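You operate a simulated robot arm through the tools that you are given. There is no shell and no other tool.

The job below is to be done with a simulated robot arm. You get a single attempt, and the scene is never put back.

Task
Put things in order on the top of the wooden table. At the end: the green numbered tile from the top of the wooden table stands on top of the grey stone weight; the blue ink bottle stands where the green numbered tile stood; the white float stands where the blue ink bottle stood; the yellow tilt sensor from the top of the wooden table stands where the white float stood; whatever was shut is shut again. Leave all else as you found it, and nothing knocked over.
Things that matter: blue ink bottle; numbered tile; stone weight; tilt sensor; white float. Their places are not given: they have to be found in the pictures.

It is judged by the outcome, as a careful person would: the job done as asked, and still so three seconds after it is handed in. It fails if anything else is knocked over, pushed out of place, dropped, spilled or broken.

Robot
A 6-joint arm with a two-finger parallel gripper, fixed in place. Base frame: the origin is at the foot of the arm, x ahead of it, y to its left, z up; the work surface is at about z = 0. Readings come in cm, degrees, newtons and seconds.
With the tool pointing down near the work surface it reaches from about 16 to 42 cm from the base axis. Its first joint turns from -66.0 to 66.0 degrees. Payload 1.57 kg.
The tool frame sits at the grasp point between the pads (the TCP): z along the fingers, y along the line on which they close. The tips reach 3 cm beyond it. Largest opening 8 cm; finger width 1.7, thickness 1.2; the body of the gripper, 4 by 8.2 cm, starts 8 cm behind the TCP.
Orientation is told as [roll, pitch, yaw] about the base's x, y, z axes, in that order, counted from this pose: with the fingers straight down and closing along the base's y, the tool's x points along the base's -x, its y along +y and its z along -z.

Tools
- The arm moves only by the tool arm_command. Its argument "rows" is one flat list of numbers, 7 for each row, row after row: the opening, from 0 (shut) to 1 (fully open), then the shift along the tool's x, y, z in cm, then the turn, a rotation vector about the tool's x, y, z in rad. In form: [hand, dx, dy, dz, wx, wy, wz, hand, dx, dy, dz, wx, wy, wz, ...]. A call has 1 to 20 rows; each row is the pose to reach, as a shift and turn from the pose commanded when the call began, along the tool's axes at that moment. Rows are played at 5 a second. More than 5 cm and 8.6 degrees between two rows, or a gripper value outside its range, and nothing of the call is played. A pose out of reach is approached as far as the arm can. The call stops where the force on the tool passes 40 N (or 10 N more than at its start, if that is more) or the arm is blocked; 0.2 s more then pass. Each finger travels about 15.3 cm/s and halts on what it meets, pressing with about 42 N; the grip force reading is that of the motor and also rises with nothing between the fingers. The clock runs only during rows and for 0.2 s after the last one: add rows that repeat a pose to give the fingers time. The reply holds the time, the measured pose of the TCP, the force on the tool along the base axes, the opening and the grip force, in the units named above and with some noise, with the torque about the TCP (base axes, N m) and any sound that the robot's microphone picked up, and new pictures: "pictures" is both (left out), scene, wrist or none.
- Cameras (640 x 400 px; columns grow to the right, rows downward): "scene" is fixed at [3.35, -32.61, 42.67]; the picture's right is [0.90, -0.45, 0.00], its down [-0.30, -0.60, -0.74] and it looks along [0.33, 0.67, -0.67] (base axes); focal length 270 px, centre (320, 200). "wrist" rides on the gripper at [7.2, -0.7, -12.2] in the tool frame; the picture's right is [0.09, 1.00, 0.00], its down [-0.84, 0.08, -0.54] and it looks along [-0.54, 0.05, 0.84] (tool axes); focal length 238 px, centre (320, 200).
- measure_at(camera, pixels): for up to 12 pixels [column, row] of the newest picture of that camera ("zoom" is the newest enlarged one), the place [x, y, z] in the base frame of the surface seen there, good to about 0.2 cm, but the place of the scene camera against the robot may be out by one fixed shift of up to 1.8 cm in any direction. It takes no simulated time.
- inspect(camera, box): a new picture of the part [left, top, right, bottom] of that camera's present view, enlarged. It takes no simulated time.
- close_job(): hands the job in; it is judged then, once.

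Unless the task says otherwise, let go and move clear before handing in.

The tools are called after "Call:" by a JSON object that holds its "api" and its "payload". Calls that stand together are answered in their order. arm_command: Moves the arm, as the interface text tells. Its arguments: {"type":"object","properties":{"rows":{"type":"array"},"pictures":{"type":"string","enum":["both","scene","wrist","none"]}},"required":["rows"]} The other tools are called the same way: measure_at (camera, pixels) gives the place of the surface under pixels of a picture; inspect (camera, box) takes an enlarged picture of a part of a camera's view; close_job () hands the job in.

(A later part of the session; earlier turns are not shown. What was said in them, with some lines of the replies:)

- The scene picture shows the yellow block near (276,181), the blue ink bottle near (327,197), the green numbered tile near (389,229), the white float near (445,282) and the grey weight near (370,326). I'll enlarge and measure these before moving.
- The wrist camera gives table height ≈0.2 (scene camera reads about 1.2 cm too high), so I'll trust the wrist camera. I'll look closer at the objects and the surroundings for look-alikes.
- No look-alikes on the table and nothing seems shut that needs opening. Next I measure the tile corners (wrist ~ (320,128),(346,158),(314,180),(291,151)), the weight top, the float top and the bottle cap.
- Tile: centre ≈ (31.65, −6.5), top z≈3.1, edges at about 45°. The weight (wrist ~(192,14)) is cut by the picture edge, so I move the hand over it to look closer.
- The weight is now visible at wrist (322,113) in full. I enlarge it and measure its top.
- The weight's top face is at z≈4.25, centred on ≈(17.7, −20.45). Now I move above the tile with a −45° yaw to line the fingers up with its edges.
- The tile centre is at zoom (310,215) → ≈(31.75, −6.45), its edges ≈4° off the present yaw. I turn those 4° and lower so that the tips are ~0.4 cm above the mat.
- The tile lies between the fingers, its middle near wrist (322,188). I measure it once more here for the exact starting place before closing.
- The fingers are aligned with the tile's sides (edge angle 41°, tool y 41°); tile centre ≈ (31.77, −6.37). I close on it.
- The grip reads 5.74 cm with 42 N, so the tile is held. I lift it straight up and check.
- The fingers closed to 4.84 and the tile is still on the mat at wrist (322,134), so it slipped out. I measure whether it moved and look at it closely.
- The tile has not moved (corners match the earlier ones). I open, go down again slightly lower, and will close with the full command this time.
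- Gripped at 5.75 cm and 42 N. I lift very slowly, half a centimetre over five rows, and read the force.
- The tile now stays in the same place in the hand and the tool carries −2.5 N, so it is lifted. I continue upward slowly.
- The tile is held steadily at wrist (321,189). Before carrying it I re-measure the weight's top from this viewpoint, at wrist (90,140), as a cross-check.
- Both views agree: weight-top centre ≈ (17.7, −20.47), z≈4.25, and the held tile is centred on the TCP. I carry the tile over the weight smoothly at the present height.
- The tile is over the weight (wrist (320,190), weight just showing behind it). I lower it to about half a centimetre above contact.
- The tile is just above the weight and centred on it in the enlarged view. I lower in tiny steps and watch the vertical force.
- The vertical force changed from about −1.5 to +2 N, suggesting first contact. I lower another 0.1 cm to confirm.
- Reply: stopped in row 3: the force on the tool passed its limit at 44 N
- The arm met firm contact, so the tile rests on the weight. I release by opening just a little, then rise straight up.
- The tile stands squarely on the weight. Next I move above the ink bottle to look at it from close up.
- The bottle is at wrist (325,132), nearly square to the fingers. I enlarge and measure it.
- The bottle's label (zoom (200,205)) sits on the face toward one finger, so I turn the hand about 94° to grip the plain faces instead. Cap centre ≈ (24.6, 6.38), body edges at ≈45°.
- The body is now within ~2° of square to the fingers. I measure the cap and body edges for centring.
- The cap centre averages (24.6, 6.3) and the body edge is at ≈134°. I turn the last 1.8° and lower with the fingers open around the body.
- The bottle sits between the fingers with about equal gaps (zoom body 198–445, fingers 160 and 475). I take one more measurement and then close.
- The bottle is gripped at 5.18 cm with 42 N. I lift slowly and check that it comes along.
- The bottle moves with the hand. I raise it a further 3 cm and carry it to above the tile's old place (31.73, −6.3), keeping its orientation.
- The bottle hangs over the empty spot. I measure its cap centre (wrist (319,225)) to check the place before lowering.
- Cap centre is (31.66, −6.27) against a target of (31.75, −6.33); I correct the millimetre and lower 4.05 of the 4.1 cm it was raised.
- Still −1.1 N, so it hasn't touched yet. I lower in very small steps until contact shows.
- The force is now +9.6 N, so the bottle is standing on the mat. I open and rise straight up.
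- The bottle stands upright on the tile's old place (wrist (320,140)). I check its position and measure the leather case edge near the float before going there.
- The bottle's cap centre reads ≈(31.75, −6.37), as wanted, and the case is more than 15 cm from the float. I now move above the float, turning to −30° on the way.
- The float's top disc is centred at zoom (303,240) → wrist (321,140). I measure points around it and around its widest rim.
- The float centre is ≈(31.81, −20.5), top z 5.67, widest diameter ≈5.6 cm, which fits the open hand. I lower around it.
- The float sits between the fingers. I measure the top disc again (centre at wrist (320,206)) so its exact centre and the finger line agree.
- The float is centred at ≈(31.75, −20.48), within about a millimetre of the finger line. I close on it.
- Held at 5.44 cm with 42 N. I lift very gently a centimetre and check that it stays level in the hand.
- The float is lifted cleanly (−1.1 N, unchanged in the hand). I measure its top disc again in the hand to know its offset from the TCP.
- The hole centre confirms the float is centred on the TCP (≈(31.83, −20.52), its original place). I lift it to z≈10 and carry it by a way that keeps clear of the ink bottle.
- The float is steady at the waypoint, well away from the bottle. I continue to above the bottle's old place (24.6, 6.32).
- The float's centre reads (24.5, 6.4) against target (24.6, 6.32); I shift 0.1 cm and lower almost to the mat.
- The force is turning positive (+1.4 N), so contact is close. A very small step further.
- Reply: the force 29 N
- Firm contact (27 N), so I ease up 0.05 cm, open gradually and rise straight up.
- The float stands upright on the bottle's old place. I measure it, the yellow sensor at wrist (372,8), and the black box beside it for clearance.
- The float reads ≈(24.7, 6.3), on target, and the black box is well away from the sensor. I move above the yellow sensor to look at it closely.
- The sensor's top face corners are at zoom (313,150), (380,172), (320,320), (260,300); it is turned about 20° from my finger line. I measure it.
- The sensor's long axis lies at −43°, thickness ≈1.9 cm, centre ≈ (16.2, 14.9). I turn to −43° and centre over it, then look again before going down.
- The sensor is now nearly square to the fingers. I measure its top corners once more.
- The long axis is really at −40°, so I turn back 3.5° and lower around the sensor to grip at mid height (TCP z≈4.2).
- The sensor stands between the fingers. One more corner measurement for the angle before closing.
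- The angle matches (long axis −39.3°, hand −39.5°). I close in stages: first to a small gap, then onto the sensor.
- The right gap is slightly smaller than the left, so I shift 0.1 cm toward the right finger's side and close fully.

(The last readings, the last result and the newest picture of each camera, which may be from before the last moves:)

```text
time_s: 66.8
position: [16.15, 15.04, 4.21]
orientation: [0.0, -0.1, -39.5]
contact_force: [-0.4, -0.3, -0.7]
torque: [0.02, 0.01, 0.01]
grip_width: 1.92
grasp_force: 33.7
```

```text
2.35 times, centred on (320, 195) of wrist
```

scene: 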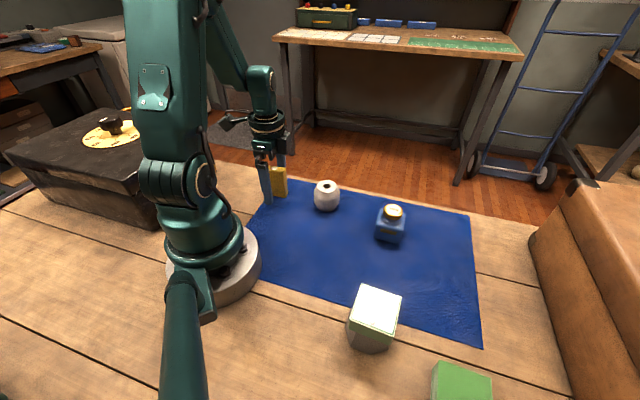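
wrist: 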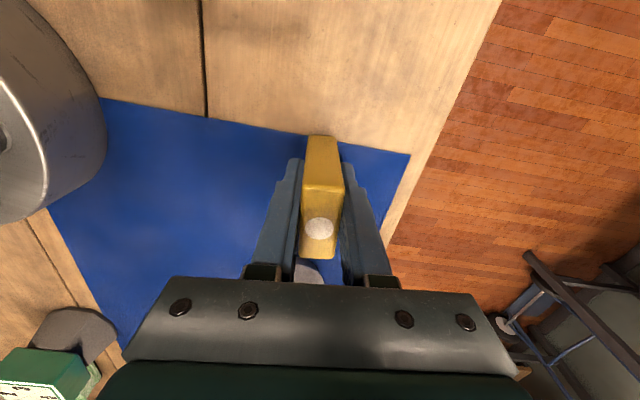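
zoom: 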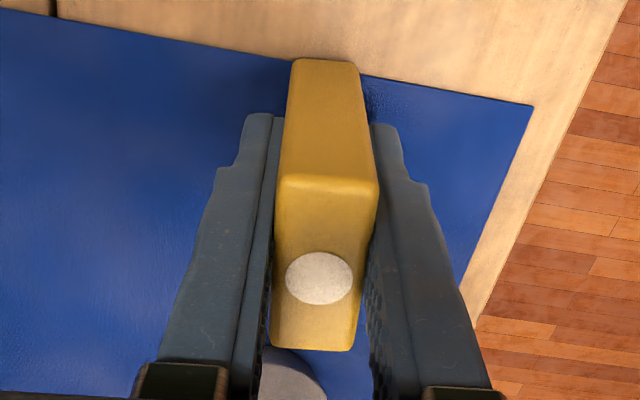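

The sensor is gripped at 1.92 cm. I hold a moment and lift slowly by a centimetre.

Call:
{"api": "arm_command", "payload": {"rows": [0, 0, 0, 0, 0, 0, 0, 0, 0, 0, 0, 0, 0, 0, 0, 0, 0, -0.1, 0, 0, 0, 0, 0, 0, -0.2, 0, 0, 0, 0, 0, 0, -0.35, 0, 0, 0, 0, 0, 0, -0.5, 0, 0, 0, 0, 0, 0, -0.7, 0, 0, 0, 0, 0, 0, -1.0, 0, 0, 0], "pictures": "both"}}

Call:
{"api": "inspect", "payload": {"camera": "wrist", "box": [230, 110, 410, 280]}}

```text
time_s: 68.6
position: [16.26, 15.02, 5.33]
orientation: [0.1, -0.1, -39.5]
contact_force: [0.4, -0.1, -0.4]
torque: [0.02, 0.0, 0.01]
grip_width: 1.95
grasp_force: 32.8
```

scene: 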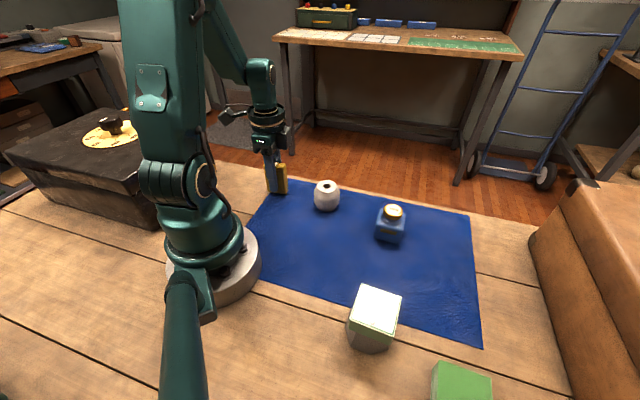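
wrist: 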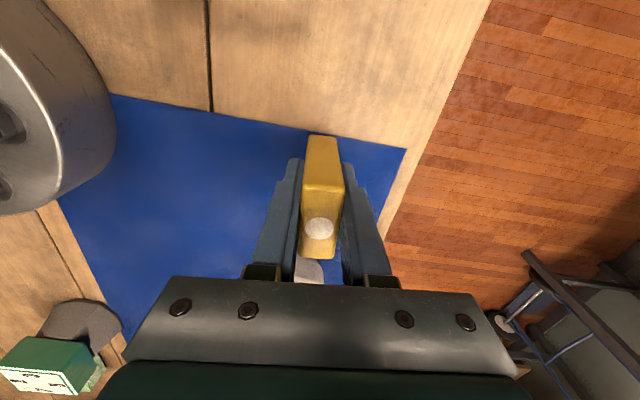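

```text
2.35 times, centred on (320, 195) of wrist
```

zoom: 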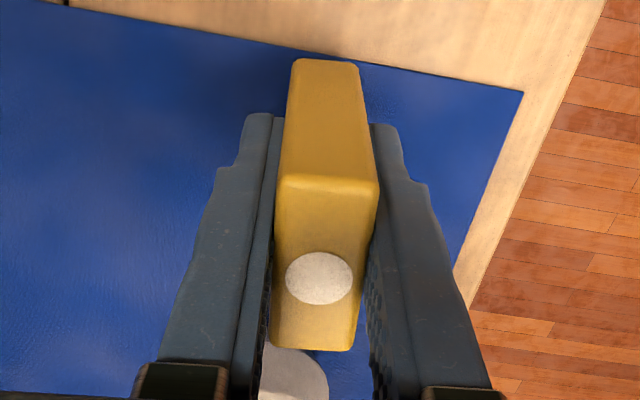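

The sensor rises with the hand, unchanged in the picture. I lift it to z≈13 (its bottom clear of everything) and carry it along an inner route past the float and the bottle.

Call:
{"api": "arm_command", "payload": {"rows": [0, 0, 0, -0.5, 0, 0, 0, 0, 0, 0, -1.5, 0, 0, 0, 0, 0, 0, -3.0, 0, 0, 0, 0, 0, 0, -4.6, 0, 0, 0, 0, 0, 0, -6.1, 0, 0, 0, 0, 0, 0, -7.2, 0, 0, 0, 0, -0.7, -0.61, -7.75, 0, 0, 0, 0, -2.1, -1.83, -7.75, 0, 0, 0, 0, -3.86, -3.36, -7.75, 0, 0, 0, 0, -5.79, -5.04, -7.75, 0, 0, 0, 0, -7.72, -6.72, -7.75, 0, 0, 0, 0, -9.65, -8.4, -7.75, 0, 0, 0, 0, -11.58, -10.08, -7.75, 0, 0, 0, 0, -13.5, -11.75, -7.75, 0, 0, 0, 0, -15.27, -13.3, -7.75, 0, 0, 0, 0, -16.67, -14.5, -7.75, 0, 0, 0, 0, -17.55, -15.28, -7.75, 0, 0, 0, 0, -17.55, -15.28, -7.75, 0, 0, 0], "pictures": "both"}}

```text
time_s: 72.4
position: [20.0, -8.1, 12.98]
orientation: [0.1, -0.1, -39.5]
contact_force: [0.7, -0.6, -0.3]
torque: [-0.01, 0.04, 0.01]
grip_width: 1.95
grasp_force: 32.9
```

scene: 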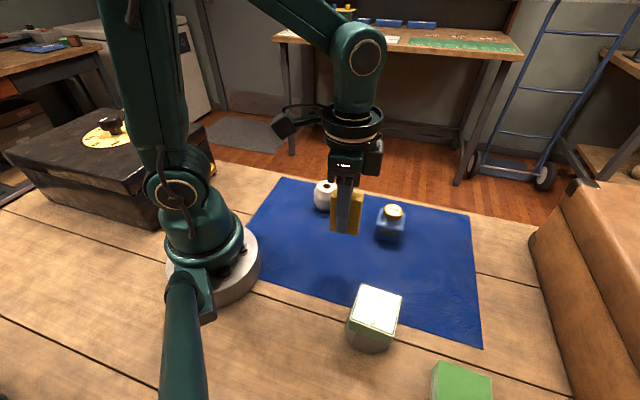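
wrist: 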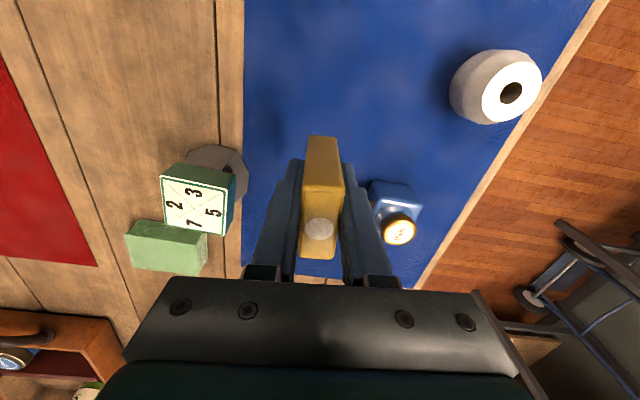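

The sensor is held steadily at the waypoint. I go on to above the float's old place.

Call:
{"api": "arm_command", "payload": {"rows": [0, -0.7, -0.08, 0, 0, 0, 0, 0, -2.0, -0.24, 0, 0, 0, 0, 0, -3.8, -0.45, 0, 0, 0, 0, 0, -5.8, -0.68, 0, 0, 0, 0, 0, -7.9, -0.93, 0, 0, 0, 0, 0, -10.0, -1.18, 0, 0, 0, 0, 0, -12.0, -1.42, 0, 0, 0, 0, 0, -13.9, -1.64, 0, 0, 0, 0, 0, -15.5, -1.83, 0, 0, 0, 0, 0, -16.6, -1.96, 0, 0, 0, 0, 0, -17.02, -2.01, 0, 0, 0, 0, 0, -17.02, -2.01, 0, 0, 0, 0], "pictures": "both"}}

Call:
{"api": "inspect", "payload": {"camera": "wrist", "box": [230, 110, 410, 280]}}

Call:
{"api": "measure_at", "payload": {"camera": "wrist", "pixels": [[308, 191], [342, 194], [332, 256], [302, 253], [320, 229], [325, 193], [317, 255]]}}

```text
time_s: 75.0
position: [31.84, -20.41, 13.02]
orientation: [0.1, -0.1, -39.5]
contact_force: [0.1, 0.2, -1.9]
torque: [-0.02, 0.03, 0.01]
grip_width: 1.95
grasp_force: 33.6
```

scene: 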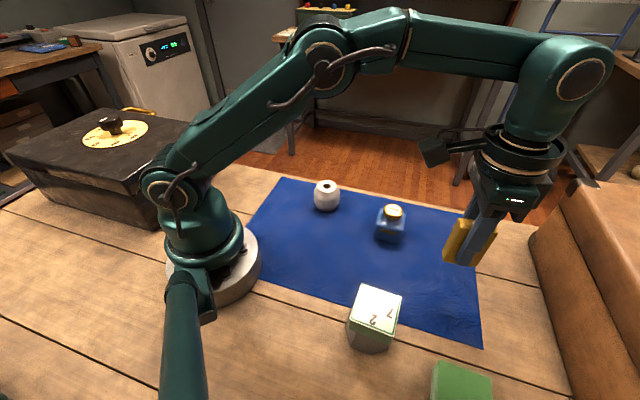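
wrist: 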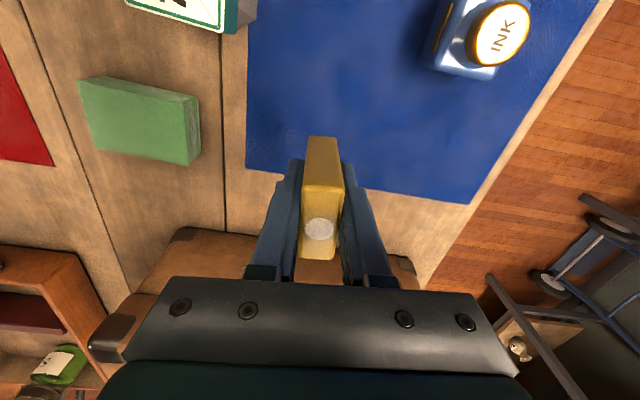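

```text
2.35 times, centred on (320, 195) of wrist
```

zoom: 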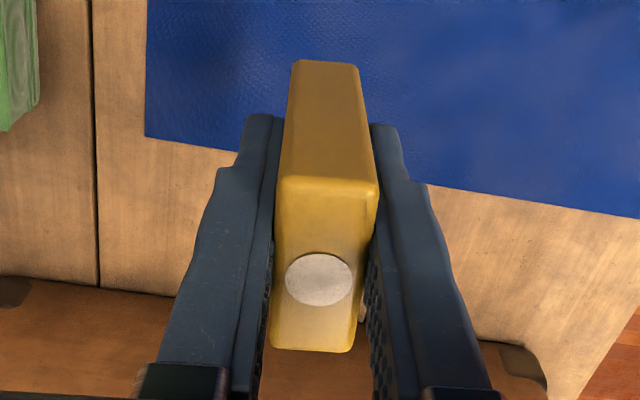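

```text
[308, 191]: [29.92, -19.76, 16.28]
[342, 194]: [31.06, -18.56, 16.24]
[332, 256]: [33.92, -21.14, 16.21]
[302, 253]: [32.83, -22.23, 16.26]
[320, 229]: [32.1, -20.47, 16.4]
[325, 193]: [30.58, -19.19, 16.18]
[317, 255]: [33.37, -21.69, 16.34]
```

The sensor's centre reads (31.93, −20.42), about 0.1 cm off (31.83, −20.52); I correct that and lower to just above the mat.

Call:
{"api": "arm_command", "payload": {"rows": [0, 0.01, -0.12, 0.5, 0, 0, 0, 0, 0.01, -0.12, 1.5, 0, 0, 0, 0, 0.01, -0.12, 3.0, 0, 0, 0, 0, 0.01, -0.12, 4.6, 0, 0, 0, 0, 0.01, -0.12, 6.0, 0, 0, 0, 0, 0.01, -0.12, 7.2, 0, 0, 0, 0, 0.01, -0.12, 8.0, 0, 0, 0, 0, 0.01, -0.12, 8.4, 0, 0, 0, 0, 0.01, -0.12, 8.6, 0, 0, 0, 0, 0.01, -0.12, 8.6, 0, 0, 0], "pictures": "both"}}

Call:
{"api": "inspect", "payload": {"camera": "scene", "box": [390, 220, 510, 340]}}

```text
time_s: 77.2
position: [31.86, -20.32, 4.39]
orientation: [0.1, -0.1, -39.6]
contact_force: [0.5, -0.5, -0.8]
torque: [0.0, 0.01, 0.02]
grip_width: 1.96
grasp_force: 33.7
```

scene: 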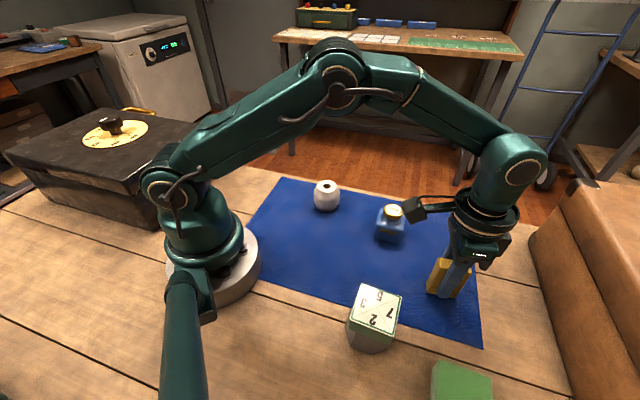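
wrist: 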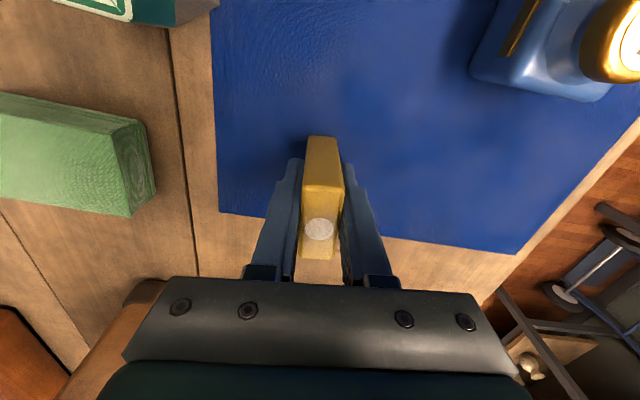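

```text
3.33 times, centred on (450, 280) of scene
```

zoom: 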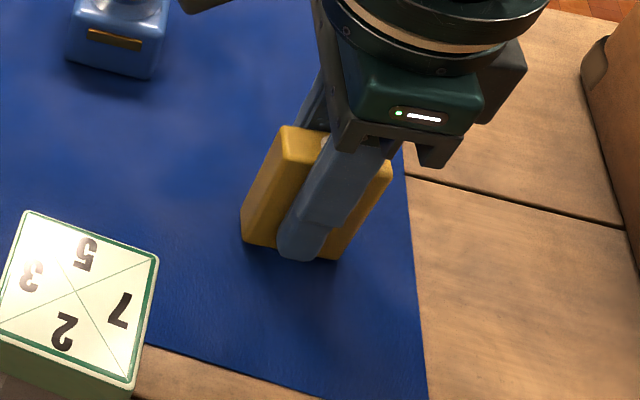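

The sensor is just above the mat and fully on it. Now tiny downward steps until contact.

Call:
{"api": "arm_command", "payload": {"rows": [0, 0, 0, 0.05, 0, 0, 0, 0, 0, 0, 0.1, 0, 0, 0, 0, 0, 0, 0.1, 0, 0, 0], "pictures": "none"}}

```text
time_s: 78.0
position: [31.8, -20.32, 4.32]
orientation: [0.1, -0.1, -39.5]
contact_force: [0.4, 0.0, -0.8]
torque: [-0.01, 0.0, -0.04]
grip_width: 1.93
grasp_force: 33.7
```

Still −0.8 N, no contact yet. Another small step.

Call:
{"api": "arm_command", "payload": {"rows": [0, 0, 0, 0.04, 0, 0, 0, 0, 0, 0, 0.07, 0, 0, 0, 0, 0, 0, 0.07, 0, 0, 0], "pictures": "none"}}

```text
time_s: 78.8
position: [31.7, -20.49, 4.11]
orientation: [0.1, -0.1, -39.5]
contact_force: [-0.3, -0.7, -1.2]
torque: [0.0, -0.01, -0.03]
grip_width: 1.97
grasp_force: 33.8
```

No contact yet (−1.2 N); two more very small steps.

Call:
{"api": "arm_command", "payload": {"rows": [0, 0, 0, 0.03, 0, 0, 0, 0, 0, 0, 0.05, 0, 0, 0, 0, 0, 0, 0.05, 0, 0, 0], "pictures": "none"}}

```text
time_s: 79.6
position: [31.82, -20.38, 4.16]
orientation: [-0.1, -0.2, -39.6]
contact_force: [-2.1, -0.6, 5.5]
torque: [-0.04, 0.08, -0.01]
grip_width: 1.97
grasp_force: 32.9
```

Contact is made (+5.5 N). I open slowly and evenly, then rise straight up.

Call:
{"api": "arm_command", "payload": {"rows": [0.26, 0, 0, 0, 0, 0, 0, 0.3, 0, 0, 0, 0, 0, 0, 0.38, 0, 0, 0, 0, 0, 0, 0.55, 0, 0, 0, 0, 0, 0, 0.75, 0, 0, 0, 0, 0, 0, 0.75, 0, 0, 0, 0, 0, 0], "pictures": "wrist"}}

Call:
{"api": "inspect", "payload": {"camera": "wrist", "box": [230, 110, 410, 280]}}

```text
time_s: 81.0
position: [31.78, -20.36, 4.16]
orientation: [0.1, -0.1, -39.5]
contact_force: [0.3, 0.2, 1.3]
torque: [0.0, 0.0, -0.01]
grip_width: 6.02
grasp_force: 0.0
```

wrist: 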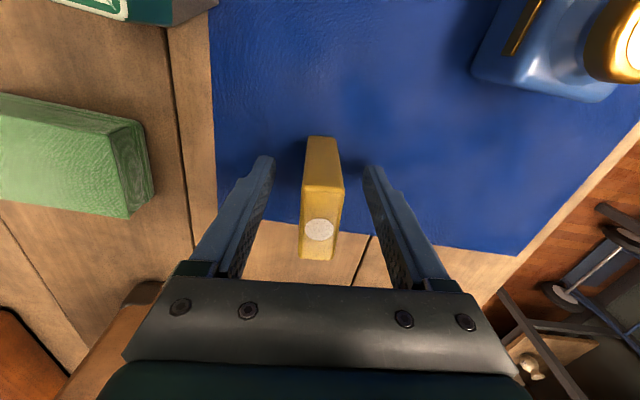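

```text
2.35 times, centred on (320, 195) of wrist
```

zoom: 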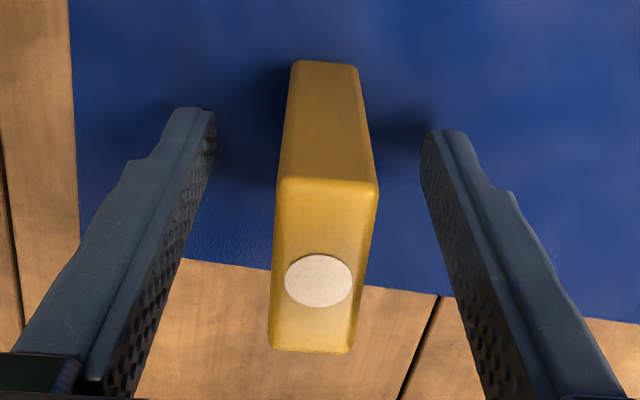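

The sensor stands upright, free between the open fingers. I rise straight up and back toward the middle to view everything.

Call:
{"api": "arm_command", "payload": {"rows": [0.75, 0, 0, -0.3, 0, 0, 0, 0.75, 0, 0, -1.2, 0, 0, 0, 0.75, 0, 0, -2.7, 0, 0, 0, 0.75, 0, 0, -4.7, 0, 0, 0, 0.75, 0, 0, -6.7, 0, 0, 0, 0.75, 0, 0, -8.7, 0, 0, 0, 0.75, 0, 0, -10.7, 0, 0, 0, 0.75, 0, 0, -10.7, 0, 0, 0], "pictures": "both"}}

Call:
{"api": "measure_at", "payload": {"camera": "wrist", "pixels": [[320, 140], [313, 126], [331, 127], [328, 171], [311, 171]]}}

Call:
{"api": "inspect", "payload": {"camera": "wrist", "box": [260, 80, 390, 200]}}

```text
time_s: 82.8
position: [31.7, -20.25, 14.93]
orientation: [0.0, -0.2, -39.5]
contact_force: [-1.1, -0.5, -0.1]
torque: [-0.02, -0.02, -0.02]
grip_width: 5.97
grasp_force: 0.1
```

scene: 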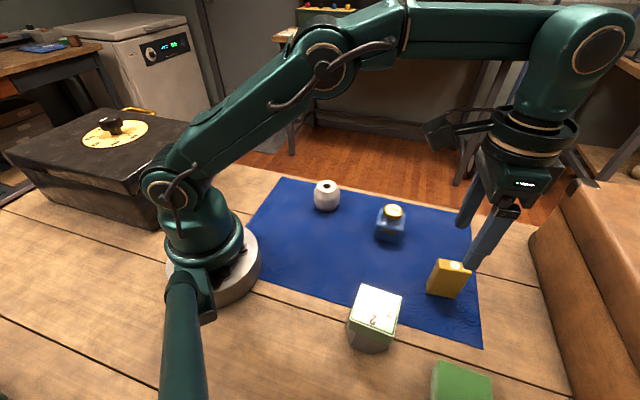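
wrist: 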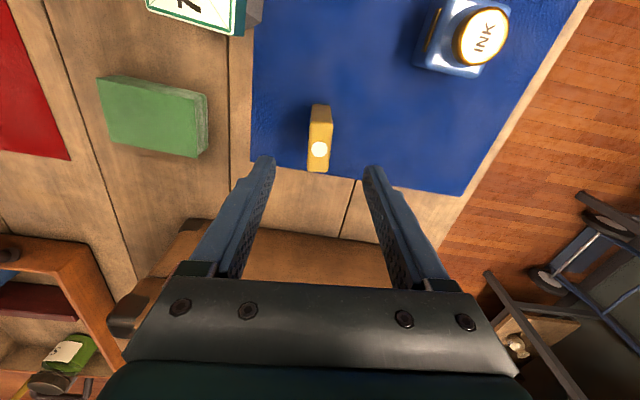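

```text
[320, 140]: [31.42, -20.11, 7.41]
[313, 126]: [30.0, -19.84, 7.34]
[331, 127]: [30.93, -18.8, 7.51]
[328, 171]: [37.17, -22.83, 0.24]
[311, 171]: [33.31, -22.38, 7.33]
```

```text
3.33 times, centred on (325, 140) of wrist
```

zoom: 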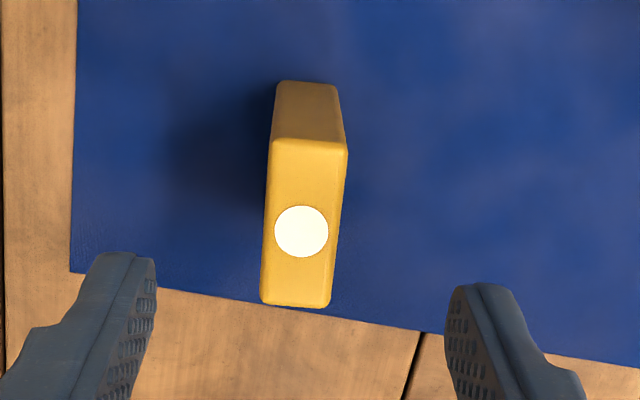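

The sensor stands upright with its spot at zoom (301,231) → wrist (319,149). I measure that and then swing the hand back to the start area to look over everything.

Call:
{"api": "measure_at", "payload": {"camera": "wrist", "pixels": [[319, 149], [313, 150], [326, 149], [319, 144], [319, 154]]}}

Call:
{"api": "arm_command", "payload": {"rows": [0.75, 0.8, 0.6, -0.6, 0, 0, -0.05, 0.75, 2.4, 1.8, -1.8, 0, 0, -0.12, 0.75, 4.2, 3.1, -3.2, 0, 0, -0.22, 0.75, 6.0, 4.4, -4.6, 0, 0, -0.32, 0.75, 7.8, 5.7, -5.8, 0, 0, -0.42, 0.75, 9.4, 6.5, -6.6, 0, 0, -0.52, 0.75, 11.0, 7.0, -7.2, 0, 0, -0.6, 0.75, 12.4, 7.2, -7.2, 0, 0, -0.66, 0.75, 13.1, 7.2, -7.2, 0, 0, -0.69, 0.75, 13.1, 7.2, -7.2, 0, 0, -0.69], "pictures": "both"}}

```text
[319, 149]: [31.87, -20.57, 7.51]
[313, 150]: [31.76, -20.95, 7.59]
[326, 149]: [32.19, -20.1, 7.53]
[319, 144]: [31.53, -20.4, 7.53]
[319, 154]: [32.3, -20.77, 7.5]
```

```text
time_s: 85.0
position: [26.24, -6.47, 21.94]
orientation: [0.0, -0.1, 0.0]
contact_force: [0.6, -0.2, 0.2]
torque: [0.0, 0.02, -0.01]
grip_width: 6.0
grasp_force: 0.1
```

scene: 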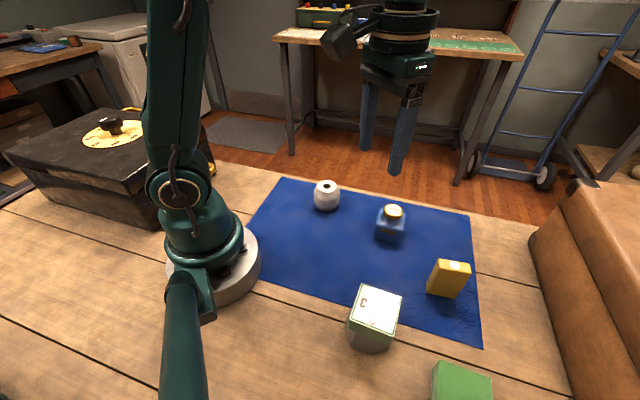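
wrist: 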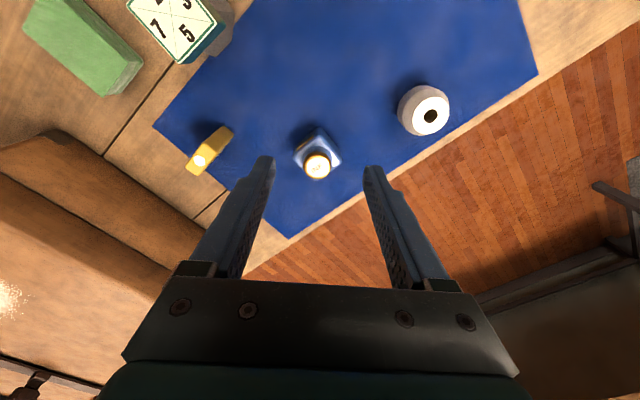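

All objects stand in their new places; the sensor's centre reads (31.87, −20.57). I check the tile on the weight closely for level and centring.

Call:
{"api": "inspect", "payload": {"camera": "scene", "box": [320, 170, 490, 370]}}

Call:
{"api": "measure_at", "payload": {"camera": "scene", "pixels": [[365, 290], [398, 298], [386, 330], [354, 318], [376, 310], [390, 212], [326, 186], [456, 266]]}}

Call:
{"api": "inspect", "payload": {"camera": "wrist", "box": [120, 0, 460, 200]}}

```text
2.00 times, centred on (405, 270) of scene
```

zoom: 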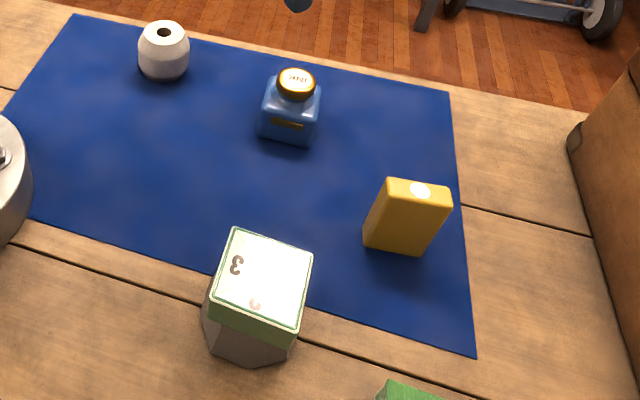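

```text
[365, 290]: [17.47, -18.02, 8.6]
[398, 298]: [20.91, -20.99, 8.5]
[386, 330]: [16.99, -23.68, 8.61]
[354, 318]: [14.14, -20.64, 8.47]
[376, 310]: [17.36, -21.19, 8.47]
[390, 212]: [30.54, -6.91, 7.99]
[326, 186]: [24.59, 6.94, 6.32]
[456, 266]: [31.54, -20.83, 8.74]
```

```text
1.88 times, centred on (290, 100) of wrist
```

zoom: 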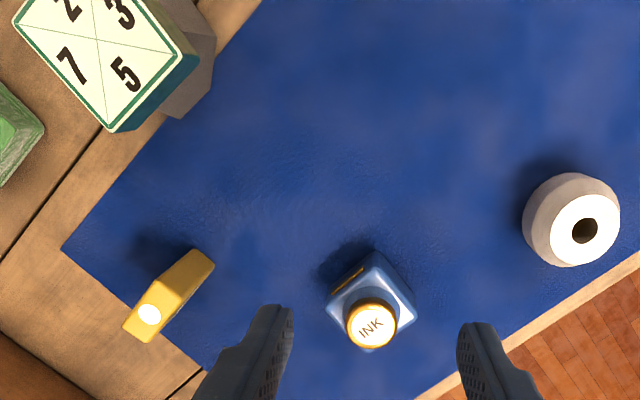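

The pictures show the tile level on the grey weight, with all its corners at the same height. The ink bottle is upright where the tile stood, the float where the bottle stood, and the sensor where the float stood. Nothing was opened and the hand is clear, so I hand the job in.

Call:
{"api": "close_job", "payload": {}}

```text
The job is handed in.
```

The last pictures and measurements show all four things standing upright in their new places, so I handed the job in. I haven't been told how it was judged.

| Thing | Now stands | How close |
|---|---|---|
| Green numbered tile | on top of the grey stone weight | level, centred by eye |
| Blue ink bottle | where the tile stood | within about 0.1 cm |
| White float | where the bottle stood | within about 0.15 cm |
| Yellow tilt sensor | where the float stood | within about 0.1 cm |

- **Tile slip:** the tile slipped out of the fingers on the first lift. Measurements showed it had not moved on the mat, and the second, slower lift held.
- **Shut things:** nothing on the table had to be opened, so there was nothing to shut again.
- **Everything else:** the pictures show nothing knocked over or pushed out of place. The hand is open and back near where it started, clear of the table.
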